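You operate a simulated robot arm through the tools that you are given. There is no shell and no other tool. Be economical: measure what you need, move in short steps, check, and stop when the job is done.

You run a simulated two-armed robot. Do the job below in one go: nothing can be reset, and whatever is moved stays where it is left.

JOB
Unlock the stand, wind the long roller level, lock it again and draw the block out.
Fine: needle in the green; leave the block on the trestle, clear of the roller. Set down upright: wooden block.
Where things are to end (x, y in the base frame): wooden block within 45 mm of [950, 200].

Only the result counts: the job must be done as asked and must still hold three seconds after the hand-in. Knocking over, shifting, dropping, spilling or breaking anything else fails it.

ROBOT AND FRAMES
Two 7-joint arms with fingered hands on one trunk, on a base that drives. Base frame: it is fixed to the floor where the robot stands at the start and does not move with it; the origin is under the middle of the robot, x ahead of it, y to its left, z up. Readings come in mm, rad, newtons and seconds.
The left shoulder is at the start at [21, 214, 1375], the right one opposite. With the tool pointing down near the work surface each hand reaches from about 100 to 320 mm from the robot's upright axis, wherever it stands, measured 20 degrees to its own side. Places, roughly: level gauge [800, 0, 600]; lock screw of the stand [700, 0, 700]; stand head [700, -100, 700]; stand wheel [700, 0, 600]. Payload 3.3 kg a hand.
Tool frame (each hand has its own): the origin (TCP) lies between the finger pads and is the grasp point; the fingertips stand 26 mm ahead of it; z points along the fingers, y is the line along which they close. Largest opening 132 mm; the body of the gripper starts 73 mm behind the TCP. The gripper is a hand of 2 fingers: y runs from the thumb to the fingers, the wrist lies at [0, 0, -224] in the tool frame, and closing takes about 1.5 s.
Orientation is that of the tool frame in the base frame, as a unit quaternion [w, x, y, z]. With the fingers straight down and closing along the base's y, the tool's x points along the base's -x, its y along +y and its z along -z.

CONTROLS
- The arms move only by the tool nudge_tool. It takes "left_targets", "right_targets" or both (then of equal length, played together; a hand with none holds still); each is a list that holds one entry, the list of rows, each a list of 7 numbers: the turn, a rotation vector about the tool's x, y, z in rad, then the shift along the tool's x, y, z in mm, then the opening in per cent of the stroke, from 0 (shut) to 100 (fully open). In form: [[[rx, ry, rz, tx, ty, tz, hand], ...]]. A call has 1 to 8 rows; each row shifts and turns the commanded pose from where the row before left it, along the tool's axes as they then stand. Each row takes 0.2 s and may step no farther than 50 mm and 0.15 rad from the row before; otherwise, or with a gripper value out of range, the whole call is refused. Where a pose cannot be reached the arm comes as near as it can. A force on the tool above 40 N (or 10 N above the force at the start of the call, whichever is more), or a blocked arm, ends the call early, and 0.2 s more pass. Each finger travels about 153 mm/s and halts on what it meets, pressing with about 29 N; the grip force reading is that of the motor and also rises with nothing between the fingers. The clock runs only during rows and for 0.2 s after the last one: add rows that do not move to give the fingers time. It gives the time, the measured TCP pose, the force on the tool (base axes), the opening and the grip force at its end, in the units of the frame above (readings bear some noise), with the torque about the TCP (base axes, N m) and any sound that the robot's microphone picked up.
- Cameras (640 x 400 px; columns grow to the right, rows downward): "scene" is now at [68.8, 24.3, 1508.9]; the picture's right is [0.38, -0.92, 0.00], its down [-0.82, -0.34, -0.45] and it looks along [0.42, 0.17, -0.89] (base axes); focal length 257 px, centre (320, 200). "left" rides on the left gripper at [-66, -3, -99] in its tool frame; the picture's right is [0.04, -1.00, 0.00], its down [0.83, 0.03, -0.55] and it looks along [0.55, 0.02, 0.83] (tool axes); focal length 261 px, centre (320, 200). "right" rides on the right gripper at [65, -3, -99] in its tool frame; the picture's right is [0.04, 1.00, 0.00], its down [-0.83, 0.03, -0.55] and it looks along [-0.55, 0.02, 0.83] (tool axes); focal length 261 px, centre (320, 200). There is no depth. A picture from a camera that has moved, and an enlarged one, comes with that camera's place and axes in the base frame and with its lens.
- capture(camera): a new picture of that camera. It takes no simulated time.
- move_column(by): slides the trunk up (or, below 0, down) by that many mm; the arms and the scene camera ride with it, the base frame stays. It gives what a move gives, with no picture.
- roll_base(legs): drives the robot by 1 to 6 legs, each [ahead, left, turn to the left] in mm, mm and rad, along the robot's own axes; the way and the turn of a leg run together, so that a leg with both is an arc; at most 1500 mm and 3.142 rad a leg. The arms and the cameras ride along, it lands a little off, and it stops where it bumps. It gives what a move gives.
- set_grasp(shape, hand): the hand has 2 fingers and takes this shape, open, in about a second: jaw (thumb against the fingers, like two jaws); tri (thumb and two fingers); tip (a fingertip pinch); poke (one finger out to press); point (the index stretched); flat (the hand flat); cup (the hand cupped); fist (a fist). The gripper value then closes the fingers along that shape, each until it touches; the sizes above hold for jaw. It gives what a move gives, with no picture.
- pan_tilt(pan, tilt): turns the head with the scene camera to pan (to the left, within 1.501 rad either way) and tilt (down, from -0.506 to 1.204), counted from straight ahead of the robot. It gives what a move gives.
- inspect(camera, box): a new picture of the part [left, top, right, bottom] of that camera's present view, enlarged. It takes no simulated time.
- finish_job(): hands the job in; it is judged then, once.

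Work in short steps. Places have to be worked out from the pictures, the camera data and where the tool is seen: move nearer, look again, correct. Check each grasp and each placing, and mend what went wrong. You have 120 turns and 92 pictures in all, those below and enlarged ones among them. Open the grippers and draw the arms clear of the work before you hand the job in, unless the task says otherwise; then end with one line.

The tools are called as a command line: name --argument value ..., lists and objects as JSON in quotes. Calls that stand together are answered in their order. nudge_tool: Moves the arms, as the interface text tells. Its arguments: {"type":"object","properties":{"left_targets":{"type":"array","items":{"type":"array","items":{"type":"array","items":{"type":"number"}}}},"right_targets":{"type":"array","items":{"type":"array","items":{"type":"array","items":{"type":"number"}}}}},"required":[]} The other tools are called the same way: move_column (by) slides the trunk up or down; set_grasp (shape, hand) gives the hand a shape; roll_base (legs) drives the base; pan_tilt (pan, tilt) turns the head that bears the scene camera; capture (camera) takes a picture; inspect (camera, box) takes an enlarged picture of a part of a camera's view; finish_job () hands the job in.

At the start:

```text
time: 0.0
left_eef_pos: [417.7, 280.2, 975.8]
left_ee_rot: [0.0, -0.001, 1.0, 0.0]
left_wrist_force: [-0.4, -0.2, -0.7]
left_torque: [0.01, 0.0, 0.04]
left_gripper_width: 132.0
left_grasp_force: 0.0
left_shape: jaw
right_eef_pos: [261.9, -105.5, 889.4]
right_ee_rot: [0.001, 0.0, 1.0, 0.0]
right_wrist_force: [0.2, 0.0, -0.5]
right_torque: [-0.01, -0.03, -0.01]
right_gripper_width: 132.0
right_grasp_force: 0.1
right_shape: jaw
trunk travel left (down, up): [-657.0, 104.0]
robot x, y, heading: [-0.6, 1.6, -0.003]
head pan, tilt: [0.393, 1.101]
```

scene: 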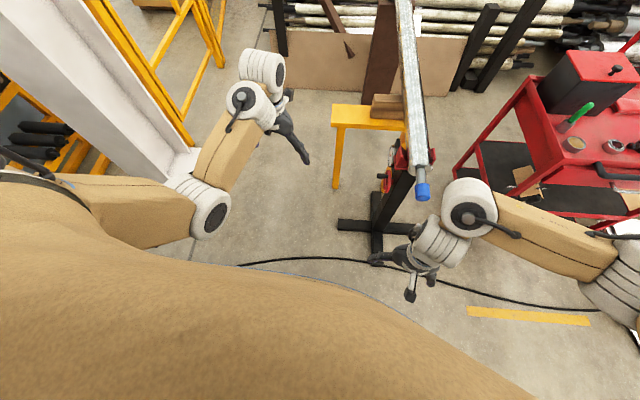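
right: 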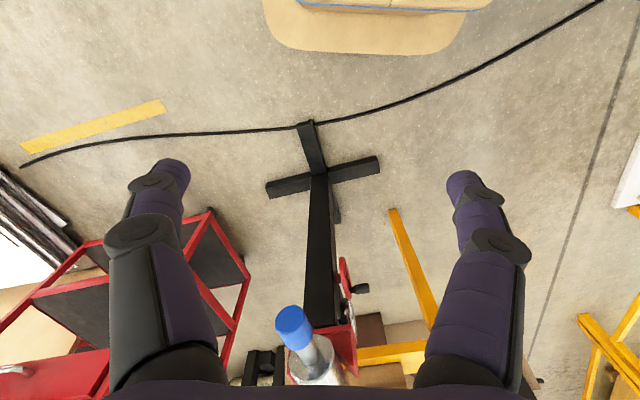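
left: 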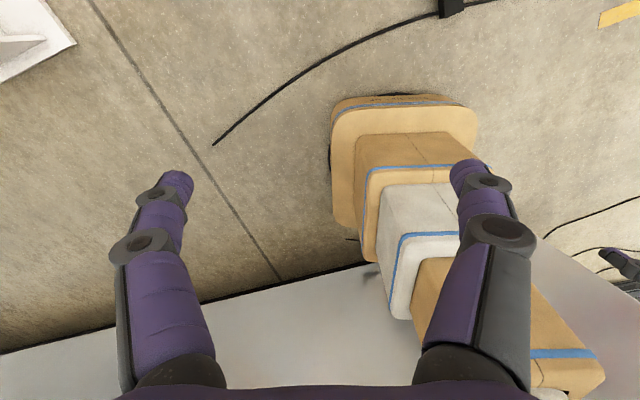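

The scene shows a stand with a red head, a roller/pipe resting on it and on the yellow trestle over a block. I look closer at it first.

inspect --camera "scene" --box '[310, 60, 470, 260]'

pan_tilt --pan 0.0 --tilt 0.8

capture --camera "scene"

```text
2.00 times, centred on (390, 160) of scene
camera zoom: at [68.8, 24.3, 1508.9], right [0.38, -0.92, 0.0], down [-0.82, -0.34, -0.45], along [0.42, 0.17, -0.89], focal length 514 px, centre (180, 280)
```

zoom: 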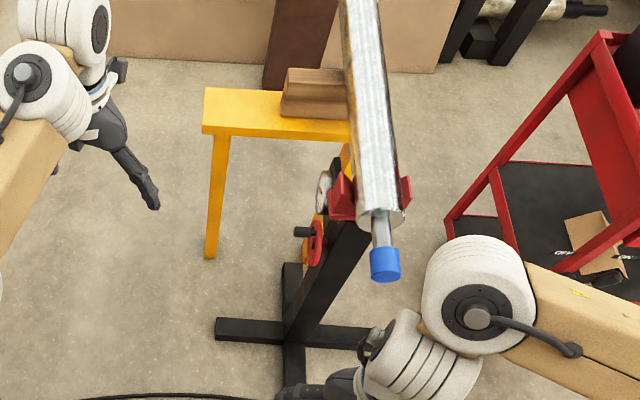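

```text
time: 0.9
left_eef_pos: [416.3, 280.1, 976.9]
left_ee_rot: [0.0, 0.0, 1.0, 0.0]
left_wrist_force: [0.1, 0.1, -0.1]
left_torque: [-0.02, -0.03, -0.01]
left_gripper_width: 132.3
left_grasp_force: 0.1
left_shape: jaw
right_eef_pos: [263.5, -104.7, 888.4]
right_ee_rot: [0.001, 0.001, 1.0, 0.001]
right_wrist_force: [-0.3, 0.1, -0.1]
right_torque: [0.0, -0.01, -0.01]
right_gripper_width: 132.0
right_grasp_force: 0.1
right_shape: jaw
trunk travel left (down, up): [-657.0, 104.0]
robot x, y, heading: [-2.2, -2.4, -0.0]
head pan, tilt: [0.0, 0.799]
```

```text
87 pictures are left
camera scene: at [91.2, 0.3, 1530.7], right [0.0, -1.0, 0.0], down [-0.72, 0.0, -0.7], along [0.7, 0.0, -0.72], focal length 257 px, centre (320, 200)
```

scene: 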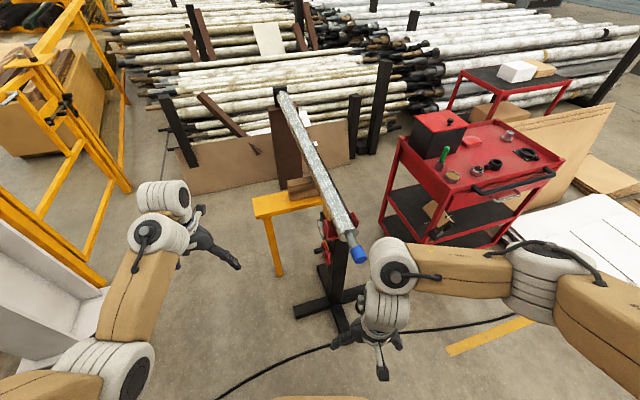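

I zoom on the stand and trestle from this view.

inspect --camera "scene" --box '[240, 160, 400, 260]'

inspect --camera "scene" --box '[290, 170, 370, 270]'

```text
4.00 times, centred on (320, 210) of scene
camera zoom: at [91.2, 0.3, 1530.7], right [0.0, -1.0, 0.0], down [-0.72, 0.0, -0.7], along [0.7, 0.0, -0.72], focal length 1029 px, centre (320, 160)
```

zoom: 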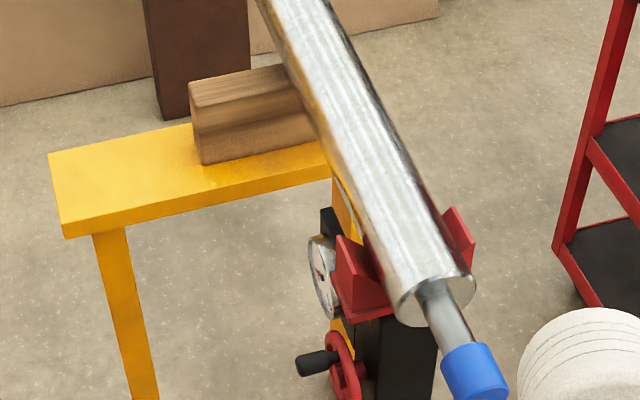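

```text
4.00 times, centred on (330, 220) of scene
camera zoom: at [91.2, 0.3, 1530.7], right [0.0, -1.0, 0.0], down [-0.72, 0.0, -0.7], along [0.7, 0.0, -0.72], focal length 1029 px, centre (280, 120)
```

zoom: 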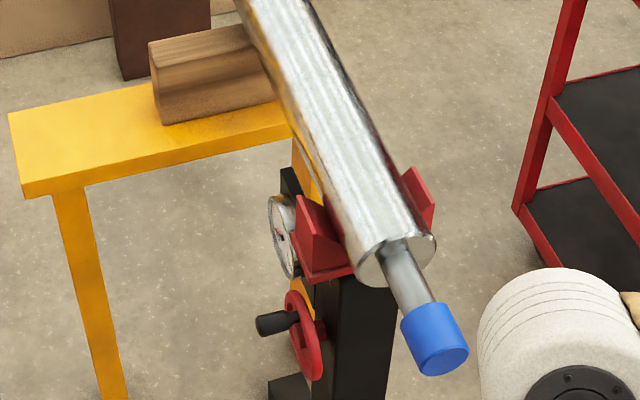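

Wheel and gauge are on the left (+y) side of the stand. Before driving over there I look left to check free space.

pan_tilt --pan 1.0 --tilt 0.75

capture --camera "scene"

```text
time: 2.1
left_eef_pos: [416.9, 280.8, 976.7]
left_ee_rot: [0.0, 0.0, 1.0, 0.0]
left_wrist_force: [-0.2, -0.4, 0.1]
left_torque: [-0.02, 0.02, -0.01]
left_gripper_width: 132.2
left_grasp_force: 0.1
left_shape: jaw
right_eef_pos: [262.7, -106.9, 888.4]
right_ee_rot: [0.001, -0.001, 1.0, 0.0]
right_wrist_force: [0.2, 0.5, -0.3]
right_torque: [-0.04, 0.03, -0.03]
right_gripper_width: 132.0
right_grasp_force: 0.1
right_shape: jaw
trunk travel left (down, up): [-657.0, 104.0]
robot x, y, heading: [-2.3, -1.1, 0.002]
head pan, tilt: [1.0, 0.75]
```

```text
84 pictures are left
camera scene: at [55.4, 69.9, 1534.8], right [0.84, -0.54, 0.0], down [-0.37, -0.57, -0.73], along [0.4, 0.62, -0.68], focal length 257 px, centre (320, 200)
```

scene: 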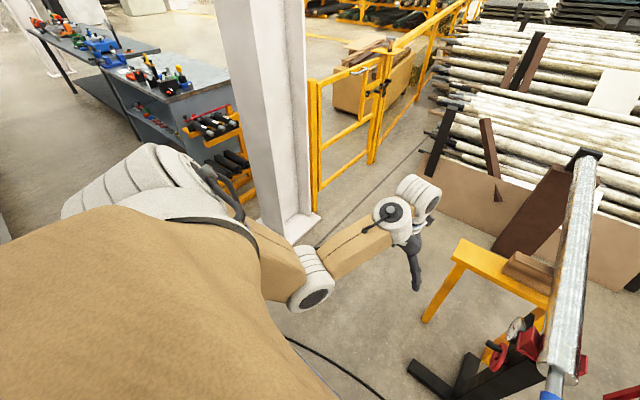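

The pillar's near corner is around (590,1180) and the floor between is free. I turn to face -y, back off to y≈680, then shift sideways so that I face the wheel side of the stand.

roll_base --legs '[[0, 0, -1.571], [-680, 0, 0], [0, 680, 0]]'

pan_tilt --pan 0.0 --tilt 0.9

capture --camera "scene"

```text
time: 5.9
left_eef_pos: [359.9, -381.9, 971.7]
left_ee_rot: [-0.005, 0.654, 0.756, -0.004]
left_wrist_force: [-0.2, 0.0, -0.3]
left_torque: [-0.02, 0.04, 0.01]
left_gripper_width: 131.9
left_grasp_force: 0.0
left_shape: jaw
right_eef_pos: [-36.7, -278.8, 891.9]
right_ee_rot: [-0.002, 0.645, 0.764, 0.001]
right_wrist_force: [-0.3, 0.2, -1.0]
right_torque: [0.05, 0.02, 0.0]
right_gripper_width: 132.1
right_grasp_force: 0.1
right_shape: jaw
trunk travel left (down, up): [-657.0, 104.0]
robot x, y, heading: [12.6, -9.2, -1.428]
head pan, tilt: [1.0, 0.75]
stopped in leg 1: the robot was blocked; the commanded pose is now the measured one
```

```text
time: 7.2
left_eef_pos: [359.5, -385.3, 971.4]
left_ee_rot: [-0.006, 0.655, 0.755, -0.003]
left_wrist_force: [0.4, -0.7, -1.3]
left_torque: [0.02, -0.02, -0.01]
left_gripper_width: 131.8
left_grasp_force: 0.0
left_shape: jaw
right_eef_pos: [-35.9, -279.6, 891.0]
right_ee_rot: [-0.001, 0.646, 0.763, 0.001]
right_wrist_force: [-0.3, 0.1, -0.2]
right_torque: [0.0, 0.04, -0.02]
right_gripper_width: 132.0
right_grasp_force: 0.0
right_shape: jaw
trunk travel left (down, up): [-657.0, 104.0]
robot x, y, heading: [9.0, -10.9, -1.426]
head pan, tilt: [0.0, 0.901]
```

```text
83 pictures are left
camera scene: at [42.1, -97.5, 1522.4], right [-0.99, -0.14, 0.01], down [-0.12, 0.78, -0.62], along [0.08, -0.61, -0.79], focal length 257 px, centre (320, 200)
```

scene: 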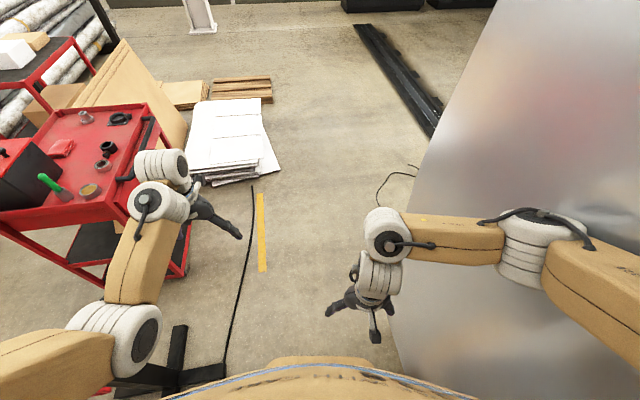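

The right elbow bumped the tall cabinet behind me. I shift slightly to +x, back off to y≈680, then finish the turn and slide in front of the stand.

roll_base --legs '[[0, 80, 0], [-680, 120, 0], [0, 200, -0.145], [0, 310, 0]]'

capture --camera "scene"

```text
time: 7.8
left_eef_pos: [357.6, -382.2, 974.3]
left_ee_rot: [-0.003, 0.654, 0.756, -0.002]
left_wrist_force: [-0.1, -0.4, 0.5]
left_torque: [-0.02, 0.04, 0.01]
left_gripper_width: 131.8
left_grasp_force: 0.1
left_shape: jaw
right_eef_pos: [-32.1, -277.5, 893.2]
right_ee_rot: [0.003, 0.642, 0.767, 0.004]
right_wrist_force: [-0.1, 0.1, -0.1]
right_torque: [0.03, -0.02, 0.01]
right_gripper_width: 132.1
right_grasp_force: 0.0
right_shape: jaw
trunk travel left (down, up): [-657.0, 104.0]
robot x, y, heading: [12.5, -8.0, -1.428]
head pan, tilt: [0.0, 0.901]
stopped in leg 1: the robot was blocked; the commanded pose is now the measured one
```

```text
82 pictures are left
camera scene: at [36.8, -94.5, 1522.8], right [-0.99, -0.14, 0.01], down [-0.12, 0.78, -0.62], along [0.08, -0.61, -0.78], focal length 257 px, centre (320, 200)
```

scene: 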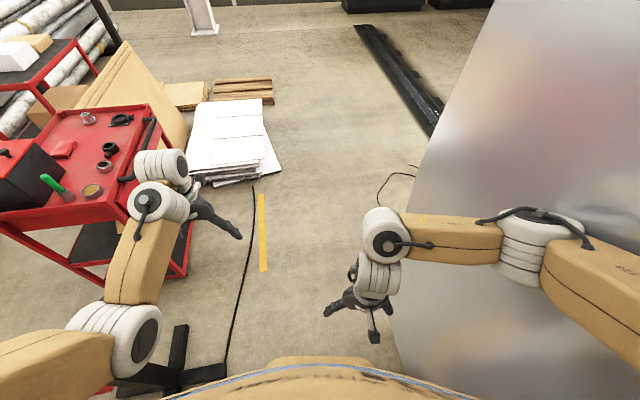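

Moving to +x is blocked too, so something on the left touches. I look left toward the stand.

pan_tilt --pan 1.3 --tilt 0.95

capture --camera "scene"

```text
time: 9.3
left_eef_pos: [357.1, -381.4, 971.6]
left_ee_rot: [-0.006, 0.655, 0.756, -0.002]
left_wrist_force: [0.1, 0.1, 0.0]
left_torque: [-0.02, 0.0, -0.02]
left_gripper_width: 132.0
left_grasp_force: 0.0
left_shape: jaw
right_eef_pos: [-33.8, -276.1, 893.1]
right_ee_rot: [0.003, 0.644, 0.765, 0.003]
right_wrist_force: [-0.2, 0.4, 0.3]
right_torque: [-0.01, -0.01, 0.02]
right_gripper_width: 131.7
right_grasp_force: 0.2
right_shape: jaw
trunk travel left (down, up): [-657.0, 104.0]
robot x, y, heading: [10.9, -8.3, -1.428]
head pan, tilt: [1.3, 0.949]
```

```text
81 pictures are left
camera scene: at [99.4, -29.7, 1518.5], right [-0.13, -0.99, 0.0], down [-0.81, 0.1, -0.57], along [0.57, -0.07, -0.82], focal length 257 px, centre (320, 200)
```

scene: 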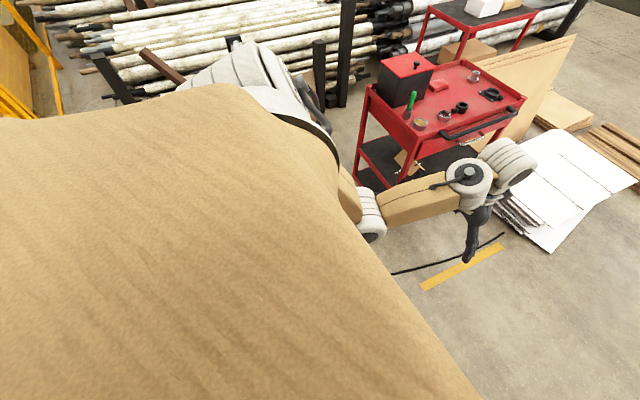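

My own torso hides the spot. Undo the turn a little, which must lead away from whatever was hit.

roll_base --legs '[[0, 0, 0.5]]'

pan_tilt --pan -1.4 --tilt 0.8

capture --camera "scene"

capture --camera "left"

```text
time: 9.9
left_eef_pos: [356.8, -380.1, 974.7]
left_ee_rot: [-0.002, 0.654, 0.757, -0.002]
left_wrist_force: [-0.7, -1.1, 0.2]
left_torque: [0.01, 0.0, 0.02]
left_gripper_width: 131.8
left_grasp_force: 0.2
left_shape: jaw
right_eef_pos: [-32.3, -275.0, 893.0]
right_ee_rot: [0.004, 0.64, 0.768, 0.004]
right_wrist_force: [-0.5, 0.4, 0.3]
right_torque: [0.02, 0.0, -0.01]
right_gripper_width: 132.0
right_grasp_force: 0.0
right_shape: jaw
trunk travel left (down, up): [-657.0, 104.0]
robot x, y, heading: [11.7, -11.6, -1.425]
head pan, tilt: [1.3, 0.949]
stopped in leg 1: the robot was blocked; the commanded pose is now the measured one
```

```text
time: 12.3
left_eef_pos: [357.2, -380.2, 973.8]
left_ee_rot: [-0.004, 0.654, 0.757, -0.002]
left_wrist_force: [0.3, -0.5, 0.5]
left_torque: [0.02, -0.01, 0.0]
left_gripper_width: 132.0
left_grasp_force: 0.1
left_shape: jaw
right_eef_pos: [-34.3, -276.6, 893.6]
right_ee_rot: [0.004, 0.641, 0.767, 0.004]
right_wrist_force: [0.7, -0.9, -0.2]
right_torque: [0.02, -0.02, 0.01]
right_gripper_width: 132.0
right_grasp_force: 0.0
right_shape: jaw
trunk travel left (down, up): [-657.0, 104.0]
robot x, y, heading: [9.5, -7.0, -1.424]
head pan, tilt: [-1.4, 0.799]
```

```text
80 pictures are left
camera scene: at [-51.8, -44.1, 1531.3], right [-0.31, 0.95, 0.0], down [0.68, 0.22, -0.7], along [-0.67, -0.22, -0.71], focal length 257 px, centre (320, 200)
```

scene: 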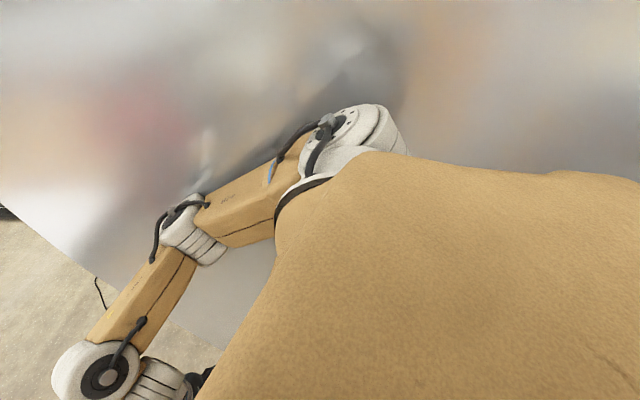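

```text
79 pictures are left
camera left: at [364.7, -444.5, 1073.7], right [-0.99, -0.1, 0.01], down [-0.08, 0.83, 0.55], along [-0.06, 0.55, -0.83], focal length 261 px, centre (320, 200)
```

left: 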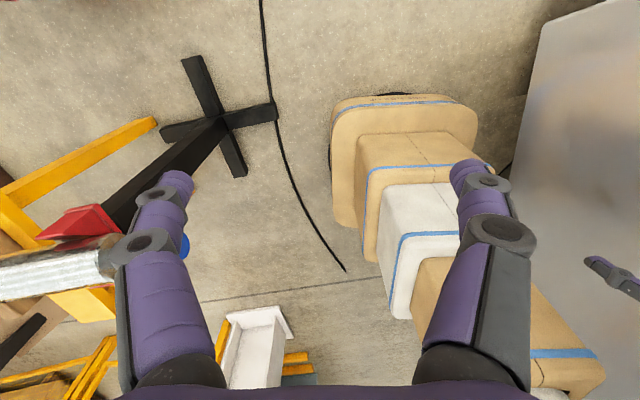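

Right elbow/shoulder is against the cabinet (face near x≈-480). I pull the right hand inward and forward to tuck that elbow in.

nudge_tool --right_targets '[[[0, 0, 0, -30, 35, 0, 100], [0, 0, 0, -30, 35, 0, 100], [0, 0, 0, -30, 35, 0, 100], [0, 0, 0, -30, 35, 0, 100]]]'

roll_base --legs '[[0, 60, 0]]'

```text
time: 13.6
left_eef_pos: [351.1, -380.0, 976.5]
left_ee_rot: [-0.001, 0.654, 0.757, 0.001]
left_wrist_force: [0.0, 0.5, 0.0]
left_torque: [0.01, -0.02, 0.0]
left_gripper_width: 131.7
left_grasp_force: 0.0
left_shape: jaw
right_eef_pos: [20.2, -394.5, 875.0]
right_ee_rot: [-0.018, 0.683, 0.73, -0.022]
right_wrist_force: [0.2, 0.7, 0.9]
right_torque: [0.01, 0.01, 0.0]
right_gripper_width: 132.2
right_grasp_force: 0.1
right_shape: jaw
right hand out of reach, approached as far as the arm can: row 4
trunk travel left (down, up): [-657.0, 104.0]
robot x, y, heading: [8.7, -12.0, -1.424]
head pan, tilt: [-1.4, 0.799]
stopped in row 4 (right hand): the arm was blocked; the commanded pose is now the measured one
```

```text
time: 14.5
left_eef_pos: [410.8, -371.4, 975.8]
left_ee_rot: [-0.001, 0.654, 0.756, -0.001]
left_wrist_force: [0.5, -0.6, -0.4]
left_torque: [-0.02, 0.03, -0.01]
left_gripper_width: 131.8
left_grasp_force: 0.0
left_shape: jaw
right_eef_pos: [84.2, -384.7, 874.2]
right_ee_rot: [-0.018, 0.683, 0.73, -0.021]
right_wrist_force: [1.1, 0.2, 0.4]
right_torque: [-0.01, 0.0, 0.02]
right_gripper_width: 132.2
right_grasp_force: 0.1
right_shape: jaw
trunk travel left (down, up): [-657.0, 104.0]
robot x, y, heading: [73.5, 2.6, -1.427]
head pan, tilt: [-1.4, 0.799]
```

Freed and moved. Now back off to y≈690 drifting to +x, straighten, and slide in front of the stand.

roll_base --legs '[[0, 60, 0], [-670, 120, 0], [0, 0, -0.144], [0, 450, 0]]'

pan_tilt --pan 0.0 --tilt 0.9

capture --camera "scene"

```text
time: 21.8
left_eef_pos: [887.2, 276.3, 976.3]
left_ee_rot: [0.0, 0.703, 0.711, 0.001]
left_wrist_force: [0.1, -0.3, 0.3]
left_torque: [0.03, 0.0, 0.0]
left_gripper_width: 131.9
left_grasp_force: 0.1
left_shape: jaw
right_eef_pos: [558.5, 308.4, 875.3]
right_ee_rot: [-0.02, 0.731, 0.681, -0.02]
right_wrist_force: [0.1, 0.3, 0.2]
right_torque: [0.03, 0.0, 0.02]
right_gripper_width: 131.8
right_grasp_force: 0.0
right_shape: jaw
trunk travel left (down, up): [-657.0, 104.0]
robot x, y, heading: [603.0, 690.1, -1.559]
head pan, tilt: [-1.4, 0.799]
```

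```text
time: 23.3
left_eef_pos: [887.4, 276.6, 975.0]
left_ee_rot: [-0.001, 0.704, 0.71, 0.0]
left_wrist_force: [-1.1, -0.4, -0.1]
left_torque: [-0.03, -0.02, -0.02]
left_gripper_width: 131.8
left_grasp_force: 0.1
left_shape: jaw
right_eef_pos: [557.2, 309.2, 874.7]
right_ee_rot: [-0.02, 0.732, 0.681, -0.02]
right_wrist_force: [0.0, -0.6, -0.1]
right_torque: [0.01, -0.01, 0.01]
right_gripper_width: 132.2
right_grasp_force: 0.0
right_shape: jaw
trunk travel left (down, up): [-657.0, 104.0]
robot x, y, heading: [600.6, 691.3, -1.56]
head pan, tilt: [0.0, 0.901]
```

```text
78 pictures are left
camera scene: at [602.6, 604.1, 1522.9], right [-1.0, -0.01, 0.0], down [-0.01, 0.78, -0.62], along [0.01, -0.62, -0.78], focal length 257 px, centre (320, 200)
```

scene: 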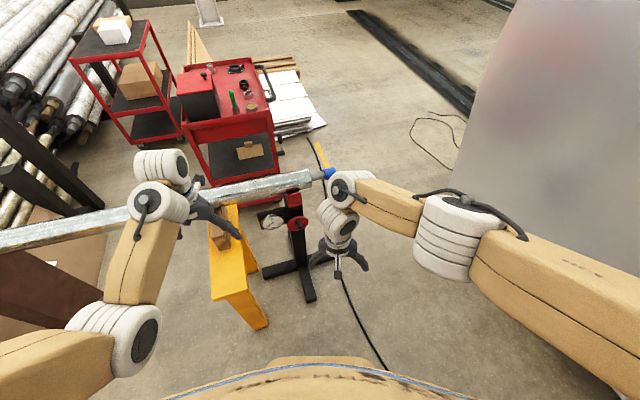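

Now I see the wheel face on. I zoom in on the stand.

inspect --camera "scene" --box '[200, 160, 344, 250]'

inspect --camera "scene" --box '[250, 185, 314, 241]'

```text
4.44 times, centred on (272, 205) of scene
camera zoom: at [602.6, 604.1, 1522.9], right [-1.0, -0.01, 0.0], down [-0.01, 0.78, -0.62], along [0.01, -0.62, -0.78], focal length 1143 px, centre (533, 178)
```

zoom: 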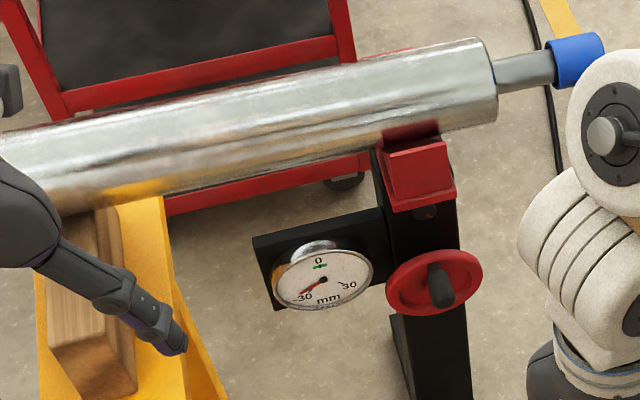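

```text
7.14 times, centred on (282, 213) of scene
camera zoom: at [602.6, 604.1, 1522.9], right [-1.0, -0.01, 0.0], down [-0.01, 0.78, -0.62], along [0.01, -0.62, -0.78], focal length 1837 px, centre (591, 107)
```

zoom: 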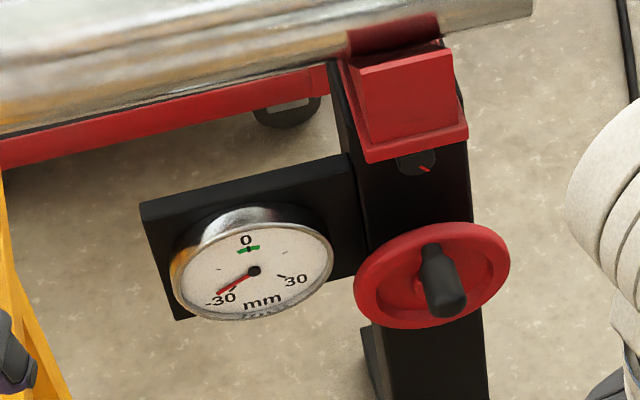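

The lock knob is at about (710,-10,700), wheel hub at about (708,0,600), needle near -25. I draw the left hand back and up so lowering won't hit the trestle, shift 200 mm to +x, then lower the trunk.

nudge_tool --left_targets '[[[0, 0, 0, 35, 10, -30, 100], [0, 0, 0, 35, 10, -30, 100], [0, 0, 0, 35, 10, -30, 100], [0, 0, 0, 35, 10, -30, 100]]]'

roll_base --legs '[[0, 200, 0]]'

move_column --by -200

capture --camera "scene"

```text
time: 24.3
left_eef_pos: [887.4, 289.1, 976.9]
left_ee_rot: [0.0, 0.704, 0.71, -0.001]
left_wrist_force: [0.1, 0.3, 0.2]
left_torque: [0.01, 0.02, 0.0]
left_gripper_width: 131.9
left_grasp_force: 0.0
left_shape: jaw
left hand out of reach, approached as far as the arm can: row 1, 2, 3, 4
right_eef_pos: [558.0, 308.6, 874.2]
right_ee_rot: [-0.02, 0.731, 0.682, -0.02]
right_wrist_force: [-0.6, 0.5, 0.8]
right_torque: [-0.01, 0.0, 0.0]
right_gripper_width: 132.2
right_grasp_force: 0.1
right_shape: jaw
trunk travel left (down, up): [-657.0, 104.0]
robot x, y, heading: [604.0, 693.2, -1.565]
head pan, tilt: [0.0, 0.901]
```

```text
time: 25.9
left_eef_pos: [1087.6, 291.1, 977.6]
left_ee_rot: [0.0, 0.704, 0.711, -0.001]
left_wrist_force: [0.3, -0.5, -0.6]
left_torque: [-0.01, 0.02, -0.01]
left_gripper_width: 131.9
left_grasp_force: 0.1
left_shape: jaw
right_eef_pos: [756.6, 310.5, 873.9]
right_ee_rot: [-0.02, 0.731, 0.682, -0.021]
right_wrist_force: [0.5, 0.7, -0.1]
right_torque: [-0.02, 0.01, 0.04]
right_gripper_width: 131.9
right_grasp_force: 0.0
right_shape: jaw
trunk travel left (down, up): [-657.0, 104.0]
robot x, y, heading: [800.3, 691.0, -1.565]
head pan, tilt: [0.0, 0.901]
```

```text
time: 28.1
left_eef_pos: [1086.5, 293.5, 769.5]
left_ee_rot: [-0.005, 0.704, 0.71, 0.005]
left_wrist_force: [-0.2, 0.0, -0.2]
left_torque: [0.0, -0.01, 0.02]
left_gripper_width: 131.9
left_grasp_force: 0.2
left_shape: jaw
right_eef_pos: [755.9, 310.4, 675.1]
right_ee_rot: [-0.019, 0.732, 0.681, -0.019]
right_wrist_force: [-1.3, 0.4, 0.4]
right_torque: [-0.02, 0.01, -0.03]
right_gripper_width: 132.0
right_grasp_force: 0.0
right_shape: jaw
trunk travel left (down, up): [-457.0, 304.0]
robot x, y, heading: [802.2, 694.9, -1.562]
head pan, tilt: [0.0, 0.901]
```

```text
75 pictures are left
camera scene: at [801.6, 596.8, 1322.7], right [-1.0, -0.01, 0.0], down [-0.01, 0.78, -0.62], along [0.01, -0.62, -0.78], focal length 257 px, centre (320, 200)
```

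scene: 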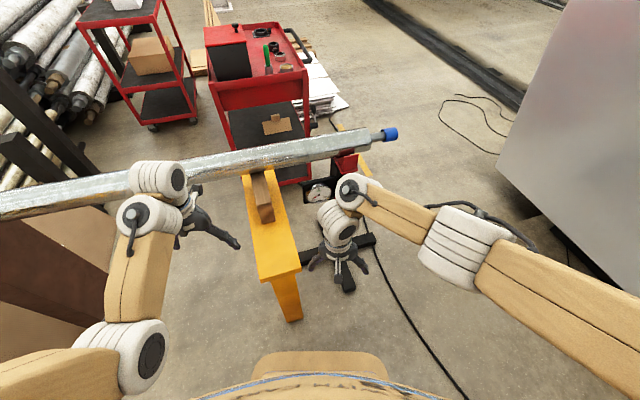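

The whole stand/trestle is yawed about 16° (roller along (0.96,0.275), wheel axis along (-0.275,0.96)). I reposition the robot to face the wheel square on.

roll_base --legs '[[0, -140, 0], [0, 0, 0.27]]'

nudge_tool --left_targets '[[[0, 0, 0, 0, 0, -40, 100], [0, 0, 0, 0, 0, -40, 100], [0, 0, 0, 0, 0, -40, 100]]]'

capture --camera "scene"

```text
time: 30.3
left_eef_pos: [1044.6, 384.9, 770.4]
left_ee_rot: [-0.006, 0.601, 0.799, 0.004]
left_wrist_force: [-0.5, 0.5, -0.1]
left_torque: [-0.02, 0.02, 0.01]
left_gripper_width: 132.1
left_grasp_force: 0.0
left_shape: jaw
right_eef_pos: [720.8, 311.0, 674.6]
right_ee_rot: [-0.016, 0.632, 0.774, -0.023]
right_wrist_force: [0.1, -0.8, 0.2]
right_torque: [0.02, 0.02, -0.03]
right_gripper_width: 132.2
right_grasp_force: 0.1
right_shape: jaw
trunk travel left (down, up): [-457.0, 304.0]
robot x, y, heading: [660.1, 689.7, -1.29]
head pan, tilt: [0.0, 0.901]
```

```text
time: 31.1
left_eef_pos: [1042.1, 384.2, 769.6]
left_ee_rot: [-0.006, 0.601, 0.799, 0.004]
left_wrist_force: [-0.4, -0.8, -0.5]
left_torque: [0.02, 0.02, 0.02]
left_gripper_width: 132.0
left_grasp_force: 0.1
left_shape: jaw
left hand out of reach, approached as far as the arm can: row 1, 2, 3
right_eef_pos: [720.7, 311.8, 673.8]
right_ee_rot: [-0.016, 0.632, 0.774, -0.022]
right_wrist_force: [-0.1, -0.2, -0.3]
right_torque: [0.0, -0.01, 0.05]
right_gripper_width: 131.8
right_grasp_force: 0.1
right_shape: jaw
trunk travel left (down, up): [-457.0, 304.0]
robot x, y, heading: [661.4, 694.4, -1.288]
head pan, tilt: [0.0, 0.901]
```

```text
74 pictures are left
camera scene: at [687.2, 599.3, 1322.6], right [-0.96, -0.28, 0.0], down [-0.22, 0.75, -0.62], along [0.17, -0.6, -0.78], focal length 257 px, centre (320, 200)
```

scene: 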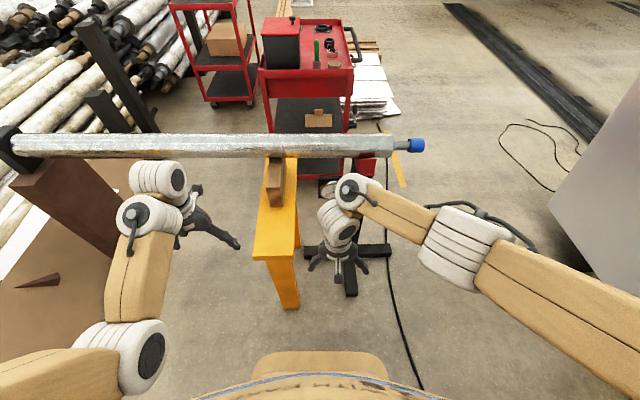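

I'm square now. I move the left hand outward away from the trestle before lowering more.

nudge_tool --left_targets '[[[0, 0, 0, 0, 40, 0, 100], [0, 0, 0, 0, 40, 0, 100], [0, 0, 0, 0, 40, 0, 100]]]'

```text
time: 31.9
left_eef_pos: [1158.4, 419.3, 769.5]
left_ee_rot: [-0.007, 0.6, 0.8, 0.003]
left_wrist_force: [-0.4, 0.6, -0.3]
left_torque: [-0.04, -0.03, 0.06]
left_gripper_width: 131.8
left_grasp_force: 0.0
left_shape: jaw
right_eef_pos: [720.4, 310.5, 674.4]
right_ee_rot: [-0.016, 0.632, 0.774, -0.023]
right_wrist_force: [0.4, -1.2, -0.3]
right_torque: [0.01, 0.03, 0.01]
right_gripper_width: 131.8
right_grasp_force: 0.0
right_shape: jaw
trunk travel left (down, up): [-457.0, 304.0]
robot x, y, heading: [661.2, 691.4, -1.288]
head pan, tilt: [0.0, 0.901]
```

Now lower by 150 and look at the stand from a flatter angle.

move_column --by -150

pan_tilt --pan -0.2 --tilt 0.7

capture --camera "scene"

```text
time: 33.6
left_eef_pos: [1158.8, 418.5, 620.7]
left_ee_rot: [-0.005, 0.601, 0.799, 0.004]
left_wrist_force: [-0.1, 0.2, -0.4]
left_torque: [0.02, -0.01, 0.0]
left_gripper_width: 131.7
left_grasp_force: 0.0
left_shape: jaw
right_eef_pos: [720.9, 311.3, 524.8]
right_ee_rot: [-0.016, 0.632, 0.775, -0.023]
right_wrist_force: [-0.3, 0.2, -1.2]
right_torque: [0.01, 0.0, 0.01]
right_gripper_width: 132.0
right_grasp_force: 0.0
right_shape: jaw
trunk travel left (down, up): [-307.0, 454.0]
robot x, y, heading: [661.0, 692.0, -1.291]
head pan, tilt: [0.0, 0.901]
```

```text
time: 34.4
left_eef_pos: [1158.0, 418.3, 619.8]
left_ee_rot: [-0.005, 0.602, 0.799, 0.003]
left_wrist_force: [0.2, -0.4, 0.8]
left_torque: [0.0, 0.01, -0.03]
left_gripper_width: 131.9
left_grasp_force: 0.1
left_shape: jaw
right_eef_pos: [721.3, 312.0, 524.1]
right_ee_rot: [-0.016, 0.632, 0.775, -0.023]
right_wrist_force: [-0.1, -0.7, 0.0]
right_torque: [0.04, 0.01, -0.02]
right_gripper_width: 131.7
right_grasp_force: 0.2
right_shape: jaw
trunk travel left (down, up): [-307.0, 454.0]
robot x, y, heading: [655.9, 692.0, -1.292]
head pan, tilt: [-0.201, 0.7]
```

```text
73 pictures are left
camera scene: at [679.4, 565.6, 1187.4], right [-1.0, -0.08, 0.0], down [-0.05, 0.64, -0.76], along [0.06, -0.76, -0.64], focal length 257 px, centre (320, 200)
```

scene: 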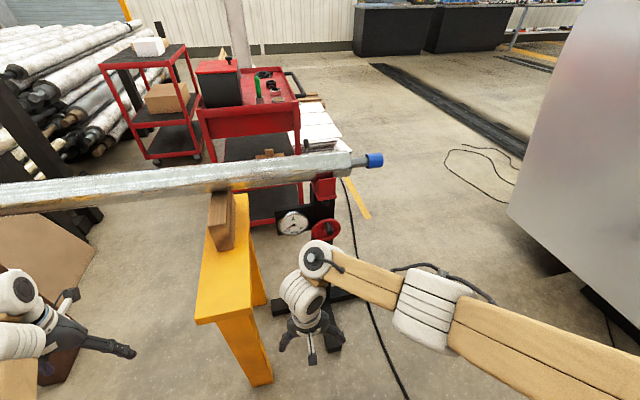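

inspect --camera "scene" --box '[270, 150, 360, 250]'

inspect --camera "scene" --box '[296, 170, 352, 245]'

```text
4.00 times, centred on (315, 200) of scene
camera zoom: at [679.4, 565.6, 1187.4], right [-1.0, -0.08, 0.0], down [-0.05, 0.64, -0.76], along [0.06, -0.76, -0.64], focal length 1029 px, centre (340, 200)
```

zoom: 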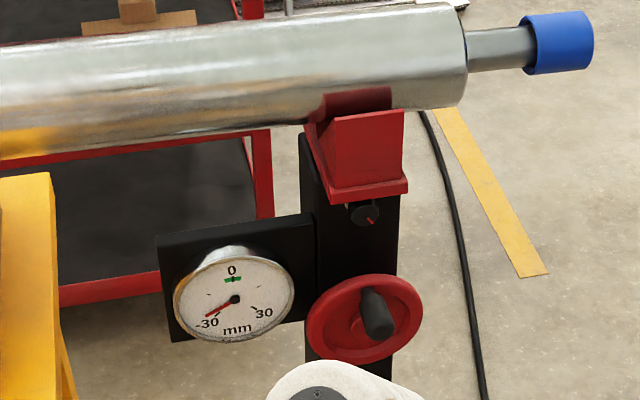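

```text
5.33 times, centred on (324, 208) of scene
camera zoom: at [679.4, 565.6, 1187.4], right [-1.0, -0.08, 0.0], down [-0.05, 0.64, -0.76], along [0.06, -0.76, -0.64], focal length 1372 px, centre (299, 160)
```

zoom: 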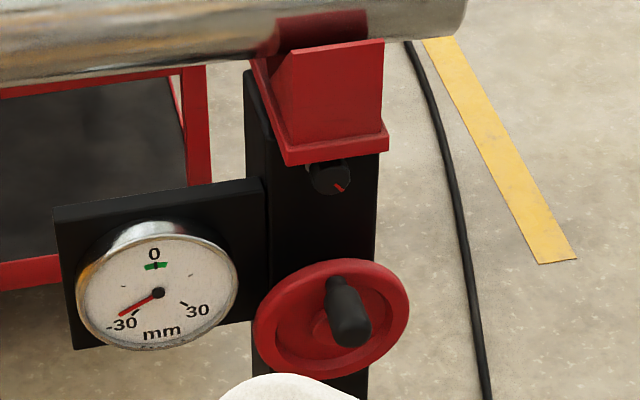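

I triangulate the knob at ≈(707,-18,682), the wheel centre ≈(704,-18,568) with radius 48, and the handle tip ≈(692,30,606). I now pitch the right hand up about its wrist to point forward.

nudge_tool --right_targets '[[[0, -0.143, 0, -31.9, 0, -2.3, 100], [0, -0.143, 0, -31.9, 0, -2.3, 100], [0, -0.143, 0, -31.9, 0, -2.3, 100], [0, -0.143, 0, -31.9, 0, -2.3, 70], [0, -0.143, 0, -31.9, 0, -2.3, 60], [0, -0.143, 0, -31.9, 0, -2.3, 50]]]'

```text
time: 35.8
left_eef_pos: [1157.0, 419.2, 619.4]
left_ee_rot: [-0.005, 0.601, 0.799, 0.003]
left_wrist_force: [0.3, 0.3, 0.7]
left_torque: [-0.01, -0.01, 0.02]
left_gripper_width: 131.7
left_grasp_force: 0.1
left_shape: jaw
right_eef_pos: [758.7, 145.9, 603.5]
right_ee_rot: [0.308, 0.565, 0.711, -0.284]
right_wrist_force: [-0.6, -0.6, 0.1]
right_torque: [-0.02, 0.0, 0.01]
right_gripper_width: 66.6
right_grasp_force: 0.1
right_shape: jaw
trunk travel left (down, up): [-307.0, 454.0]
robot x, y, heading: [663.8, 693.8, -1.291]
head pan, tilt: [-0.201, 0.7]
```

Good. Finish the pitch while moving to the right.

nudge_tool --right_targets '[[[0, -0.143, 0, -28, -16, -4, 50], [0, -0.143, 0, -26, -16, -6, 50], [0, -0.143, 0, -24, -16, -8, 45], [0, -0.143, 0, -20, -16, -8, 40], [0, -0.143, 0, -16, -16, -8, 40]]]'

```text
time: 37.0
left_eef_pos: [1157.6, 418.8, 619.2]
left_ee_rot: [-0.007, 0.601, 0.799, 0.004]
left_wrist_force: [0.6, 0.1, 0.6]
left_torque: [-0.01, 0.0, 0.02]
left_gripper_width: 132.0
left_grasp_force: 0.2
left_shape: jaw
right_eef_pos: [689.5, 114.7, 718.6]
right_ee_rot: [0.538, 0.429, 0.559, -0.463]
right_wrist_force: [0.1, 0.3, 0.9]
right_torque: [-0.03, -0.04, 0.05]
right_gripper_width: 52.7
right_grasp_force: 0.0
right_shape: jaw
trunk travel left (down, up): [-307.0, 454.0]
robot x, y, heading: [661.3, 692.0, -1.287]
head pan, tilt: [-0.201, 0.7]
```

Tool now points along (0.20,-0.98,0). I correct yaw/roll, move in line with the knob 110 mm in front, and take pictures.

nudge_tool --right_targets '[[[-0.073, 0, 0.056, 20, -8, 12, 36], [0, 0, 0, 18, -8, 10, 36]]]'

capture --camera "right"

capture --camera "scene"

```text
time: 37.6
left_eef_pos: [1157.6, 418.0, 619.6]
left_ee_rot: [-0.005, 0.601, 0.799, 0.004]
left_wrist_force: [-0.3, 0.0, -0.6]
left_torque: [-0.02, 0.03, 0.0]
left_gripper_width: 131.8
left_grasp_force: 0.1
left_shape: jaw
right_eef_pos: [676.0, 102.7, 710.5]
right_ee_rot: [0.565, 0.427, 0.562, -0.428]
right_wrist_force: [0.0, 0.2, -0.2]
right_torque: [-0.01, 0.0, -0.02]
right_gripper_width: 47.6
right_grasp_force: 0.0
right_shape: jaw
right hand out of reach, approached as far as the arm can: row 1, 2
trunk travel left (down, up): [-307.0, 454.0]
robot x, y, heading: [662.5, 690.9, -1.29]
head pan, tilt: [-0.201, 0.7]
```

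```text
70 pictures are left
camera right: at [647.0, 198.3, 644.5], right [0.96, 0.27, -0.04], down [-0.12, 0.54, 0.83], along [0.25, -0.79, 0.56], focal length 261 px, centre (320, 200)
```

right: 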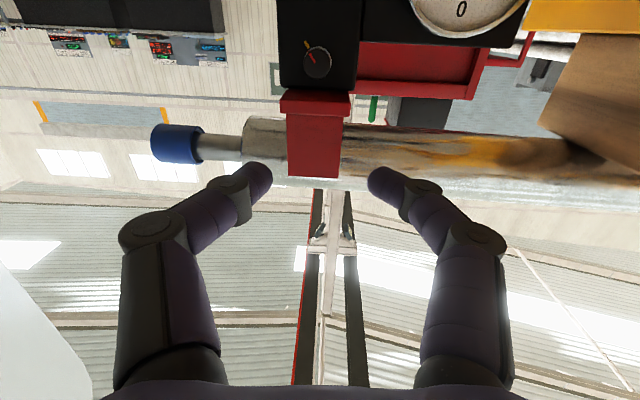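

```text
69 pictures are left
camera scene: at [679.1, 565.4, 1187.4], right [-1.0, -0.08, 0.0], down [-0.05, 0.64, -0.76], along [0.06, -0.76, -0.64], focal length 257 px, centre (320, 200)
```

scene: 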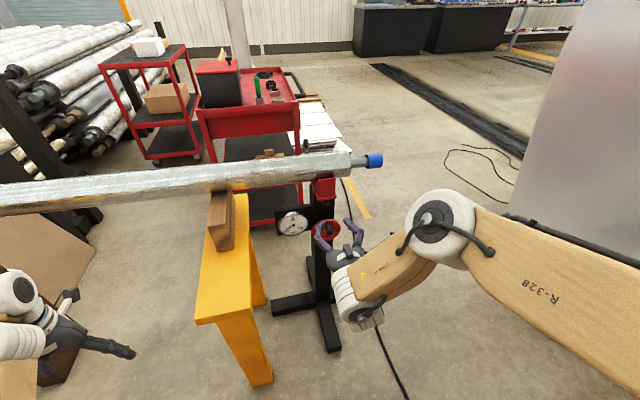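

The arm can't go lower at this pose, but the trunk can. Right camera suggests the knob is nearer (709,-31,669); I lower the trunk 41 mm.

move_column --by -41

nudge_tool --right_targets '[[[0, 0, 0, 0, -4, 40, 36]]]'

capture --camera "right"

```text
time: 38.4
left_eef_pos: [1156.7, 422.6, 572.8]
left_ee_rot: [-0.01, 0.601, 0.799, 0.008]
left_wrist_force: [0.3, 0.5, -0.1]
left_torque: [0.02, -0.02, -0.01]
left_gripper_width: 131.9
left_grasp_force: 0.0
left_shape: jaw
right_eef_pos: [675.2, 102.0, 671.1]
right_ee_rot: [0.564, 0.427, 0.562, -0.428]
right_wrist_force: [-0.3, -0.4, -0.3]
right_torque: [0.01, 0.01, 0.02]
right_gripper_width: 47.8
right_grasp_force: 0.1
right_shape: jaw
trunk travel left (down, up): [-266.0, 495.0]
robot x, y, heading: [663.3, 692.9, -1.289]
head pan, tilt: [-0.201, 0.7]
```

```text
time: 38.8
left_eef_pos: [1156.6, 422.4, 572.2]
left_ee_rot: [-0.01, 0.601, 0.799, 0.009]
left_wrist_force: [-0.6, 0.0, 0.5]
left_torque: [0.03, -0.02, 0.04]
left_gripper_width: 131.9
left_grasp_force: 0.1
left_shape: jaw
right_eef_pos: [676.0, 92.8, 675.4]
right_ee_rot: [0.565, 0.426, 0.562, -0.428]
right_wrist_force: [-0.1, -0.4, 0.1]
right_torque: [-0.01, -0.01, -0.01]
right_gripper_width: 47.7
right_grasp_force: 0.1
right_shape: jaw
right hand out of reach, approached as far as the arm can: row 1
trunk travel left (down, up): [-266.0, 495.0]
robot x, y, heading: [660.8, 691.4, -1.289]
head pan, tilt: [-0.201, 0.7]
```

```text
68 pictures are left
camera right: at [647.0, 188.3, 609.6], right [0.96, 0.27, -0.04], down [-0.12, 0.54, 0.83], along [0.25, -0.79, 0.56], focal length 261 px, centre (320, 200)
```

right: 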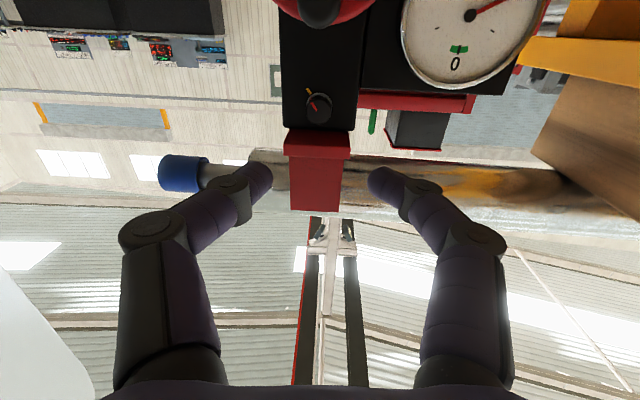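

Forward reach is limited by the wrist bend; I raise the hand relative to the trunk and lower the trunk further so that the forearm is flatter.

nudge_tool --right_targets '[[[0, 0, 0, -40, 0, -10, 36], [0, 0, 0, -40, 0, 0, 36], [0, 0, 0, -40, 0, 0, 36]]]'

move_column --by -120

nudge_tool --right_targets '[[[0, 0, 0, 0, 0, 30, 36]]]'

```text
time: 39.6
left_eef_pos: [1156.6, 422.1, 573.1]
left_ee_rot: [-0.011, 0.601, 0.799, 0.007]
left_wrist_force: [-0.2, 0.5, 0.0]
left_torque: [-0.01, 0.04, 0.03]
left_gripper_width: 132.0
left_grasp_force: 0.1
left_shape: jaw
right_eef_pos: [673.3, 102.5, 795.2]
right_ee_rot: [0.565, 0.426, 0.563, -0.428]
right_wrist_force: [-0.5, -0.5, -0.1]
right_torque: [0.02, -0.03, 0.0]
right_gripper_width: 47.9
right_grasp_force: 0.1
right_shape: jaw
trunk travel left (down, up): [-266.0, 495.0]
robot x, y, heading: [661.5, 690.1, -1.287]
head pan, tilt: [-0.201, 0.7]
```

```text
time: 41.1
left_eef_pos: [1150.5, 443.9, 415.9]
left_ee_rot: [-0.049, 0.6, 0.797, 0.038]
left_wrist_force: [-0.2, -0.3, 0.3]
left_torque: [0.0, 0.0, 0.02]
left_gripper_width: 132.0
left_grasp_force: 0.0
left_shape: jaw
right_eef_pos: [672.5, 102.7, 674.7]
right_ee_rot: [0.565, 0.426, 0.562, -0.427]
right_wrist_force: [0.4, 0.4, 0.8]
right_torque: [0.0, -0.01, 0.0]
right_gripper_width: 47.6
right_grasp_force: 0.0
right_shape: jaw
trunk travel left (down, up): [-146.0, 615.0]
robot x, y, heading: [663.5, 689.4, -1.286]
head pan, tilt: [-0.201, 0.7]
```

```text
time: 41.5
left_eef_pos: [1151.0, 443.6, 417.1]
left_ee_rot: [-0.049, 0.601, 0.797, 0.038]
left_wrist_force: [0.4, -0.5, 0.3]
left_torque: [0.01, -0.01, -0.04]
left_gripper_width: 131.8
left_grasp_force: 0.1
left_shape: jaw
right_eef_pos: [679.3, 76.1, 674.1]
right_ee_rot: [0.565, 0.426, 0.563, -0.426]
right_wrist_force: [-1.3, 0.2, 0.0]
right_torque: [-0.01, 0.01, -0.02]
right_gripper_width: 47.9
right_grasp_force: 0.0
right_shape: jaw
trunk travel left (down, up): [-146.0, 615.0]
robot x, y, heading: [657.5, 692.8, -1.283]
head pan, tilt: [-0.201, 0.7]
```

Free to move now. Picture to refine the knob's place.

capture --camera "right"

inspect --camera "right" --box '[220, 0, 420, 200]'

```text
67 pictures are left
camera right: at [650.3, 170.6, 608.7], right [0.96, 0.27, -0.04], down [-0.12, 0.54, 0.83], along [0.25, -0.79, 0.55], focal length 261 px, centre (320, 200)
```

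right: 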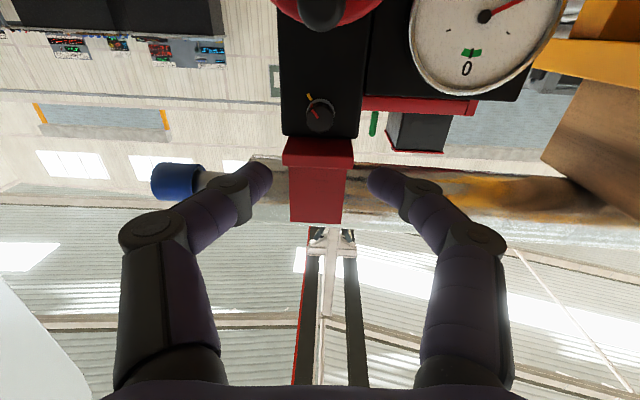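

```text
2.00 times, centred on (320, 100) of right
camera zoom: at [650.3, 170.6, 608.7], right [0.96, 0.27, -0.04], down [-0.12, 0.54, 0.83], along [0.25, -0.79, 0.55], focal length 521 px, centre (320, 400)
```

zoom: 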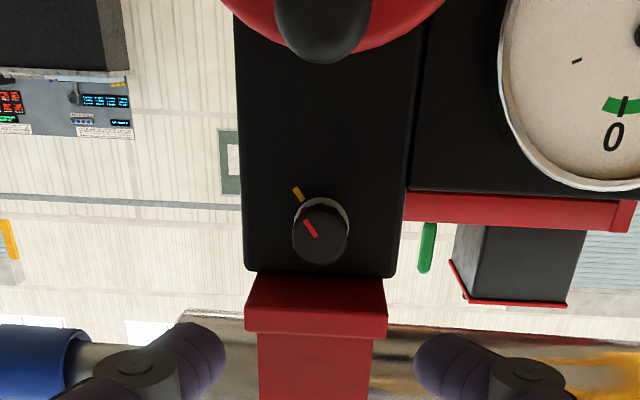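

The red pointer lines up with a yellow (lock) mark. I align with the knob height and advance 60 mm.

nudge_tool --right_targets '[[[0, 0, 0, 6, -1, 30, 36], [0, 0, 0, 0, 0, 30, 36]]]'

inspect --camera "right" --box '[220, 40, 420, 240]'

```text
time: 42.1
left_eef_pos: [1151.2, 443.2, 417.3]
left_ee_rot: [-0.049, 0.6, 0.798, 0.038]
left_wrist_force: [-0.6, 0.5, -0.3]
left_torque: [-0.03, -0.01, -0.03]
left_gripper_width: 131.9
left_grasp_force: 0.0
left_shape: jaw
right_eef_pos: [694.6, 16.6, 668.3]
right_ee_rot: [0.565, 0.426, 0.564, -0.426]
right_wrist_force: [0.0, -0.4, 0.2]
right_torque: [-0.01, 0.03, 0.03]
right_gripper_width: 48.1
right_grasp_force: 0.1
right_shape: jaw
trunk travel left (down, up): [-146.0, 615.0]
robot x, y, heading: [659.1, 692.9, -1.287]
head pan, tilt: [-0.201, 0.7]
```

```text
2.00 times, centred on (320, 140) of right
camera zoom: at [665.2, 112.4, 602.2], right [0.96, 0.27, -0.04], down [-0.12, 0.54, 0.83], along [0.25, -0.79, 0.55], focal length 521 px, centre (320, 320)
```

zoom: 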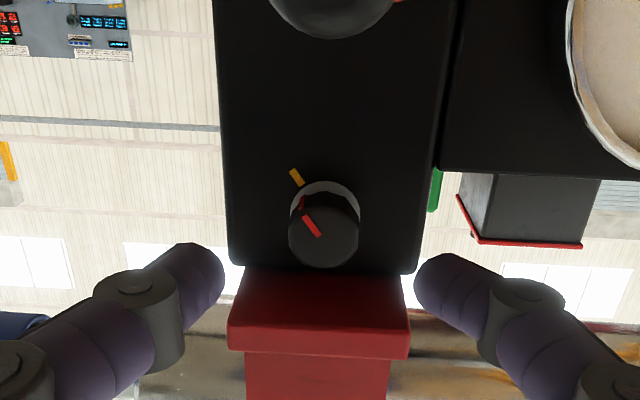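

Knob face is about 50 mm ahead of the TCP, post surface about 65 mm, centred. I advance 34 mm and close.

nudge_tool --right_targets '[[[0, 0, 0, 0, 1, 18, 36], [0, 0, 0, 0, 0, 16, 36], [0, 0, 0, 0, 0, 0, 0], [0, 0, 0, 0, 0, 0, 0], [0, 0, 0, 0, 0, 0, 0]]]'

inspect --camera "right" --box '[220, 40, 420, 240]'

```text
time: 43.3
left_eef_pos: [1150.3, 443.3, 416.7]
left_ee_rot: [-0.049, 0.6, 0.798, 0.039]
left_wrist_force: [0.2, -0.7, 0.4]
left_torque: [-0.02, 0.02, -0.01]
left_gripper_width: 132.2
left_grasp_force: 0.1
left_shape: jaw
right_eef_pos: [707.0, -16.0, 668.7]
right_ee_rot: [0.565, 0.427, 0.562, -0.428]
right_wrist_force: [1.5, -3.9, -3.5]
right_torque: [0.05, 0.11, 0.04]
right_gripper_width: 15.1
right_grasp_force: 28.7
right_shape: jaw
trunk travel left (down, up): [-146.0, 615.0]
robot x, y, heading: [660.2, 690.7, -1.287]
head pan, tilt: [-0.201, 0.7]
```

```text
2.00 times, centred on (320, 140) of right
camera zoom: at [677.3, 79.1, 602.0], right [0.96, 0.27, -0.04], down [-0.12, 0.54, 0.83], along [0.25, -0.8, 0.55], focal length 521 px, centre (320, 320)
```

zoom: 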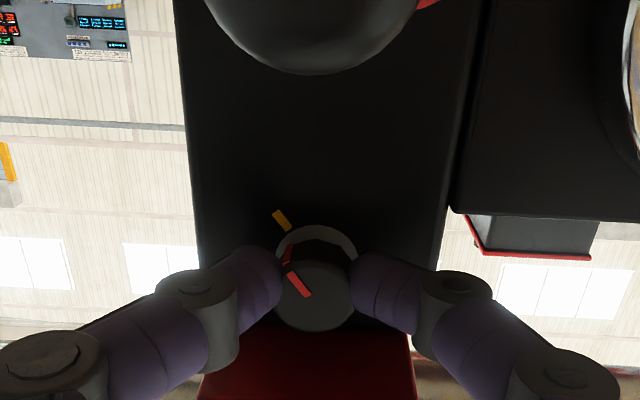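

Gripped the knob. I turn counterclockwise (negative about tool z) 0.56 rad and check.

nudge_tool --right_targets '[[[0, 0, -0.14, 0, 0, 0, 0], [0, 0, -0.14, 0, 0, 0, 0], [0, 0, -0.14, 0, 0, 0, 0], [0, 0, -0.14, 0, 0, 0, 0]]]'

inspect --camera "right" --box '[220, 40, 420, 240]'

```text
time: 44.3
left_eef_pos: [1150.3, 444.3, 417.5]
left_ee_rot: [-0.048, 0.6, 0.797, 0.039]
left_wrist_force: [-0.3, -0.1, 0.0]
left_torque: [-0.01, 0.01, 0.02]
left_gripper_width: 131.9
left_grasp_force: 0.1
left_shape: jaw
right_eef_pos: [704.7, -16.8, 667.1]
right_ee_rot: [0.423, 0.254, 0.659, -0.567]
right_wrist_force: [-6.6, 0.6, -4.9]
right_torque: [0.1, -0.07, -0.12]
right_gripper_width: 14.8
right_grasp_force: 28.5
right_shape: jaw
trunk travel left (down, up): [-146.0, 615.0]
robot x, y, heading: [663.8, 693.9, -1.292]
head pan, tilt: [-0.201, 0.7]
```

```text
2.00 times, centred on (320, 140) of right
camera zoom: at [642.9, 69.0, 613.2], right [0.79, 0.22, -0.57], down [0.31, 0.66, 0.69], along [0.53, -0.72, 0.46], focal length 521 px, centre (320, 320)
```

zoom: 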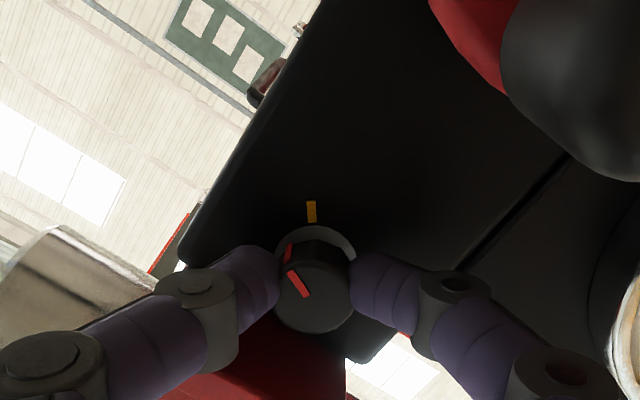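

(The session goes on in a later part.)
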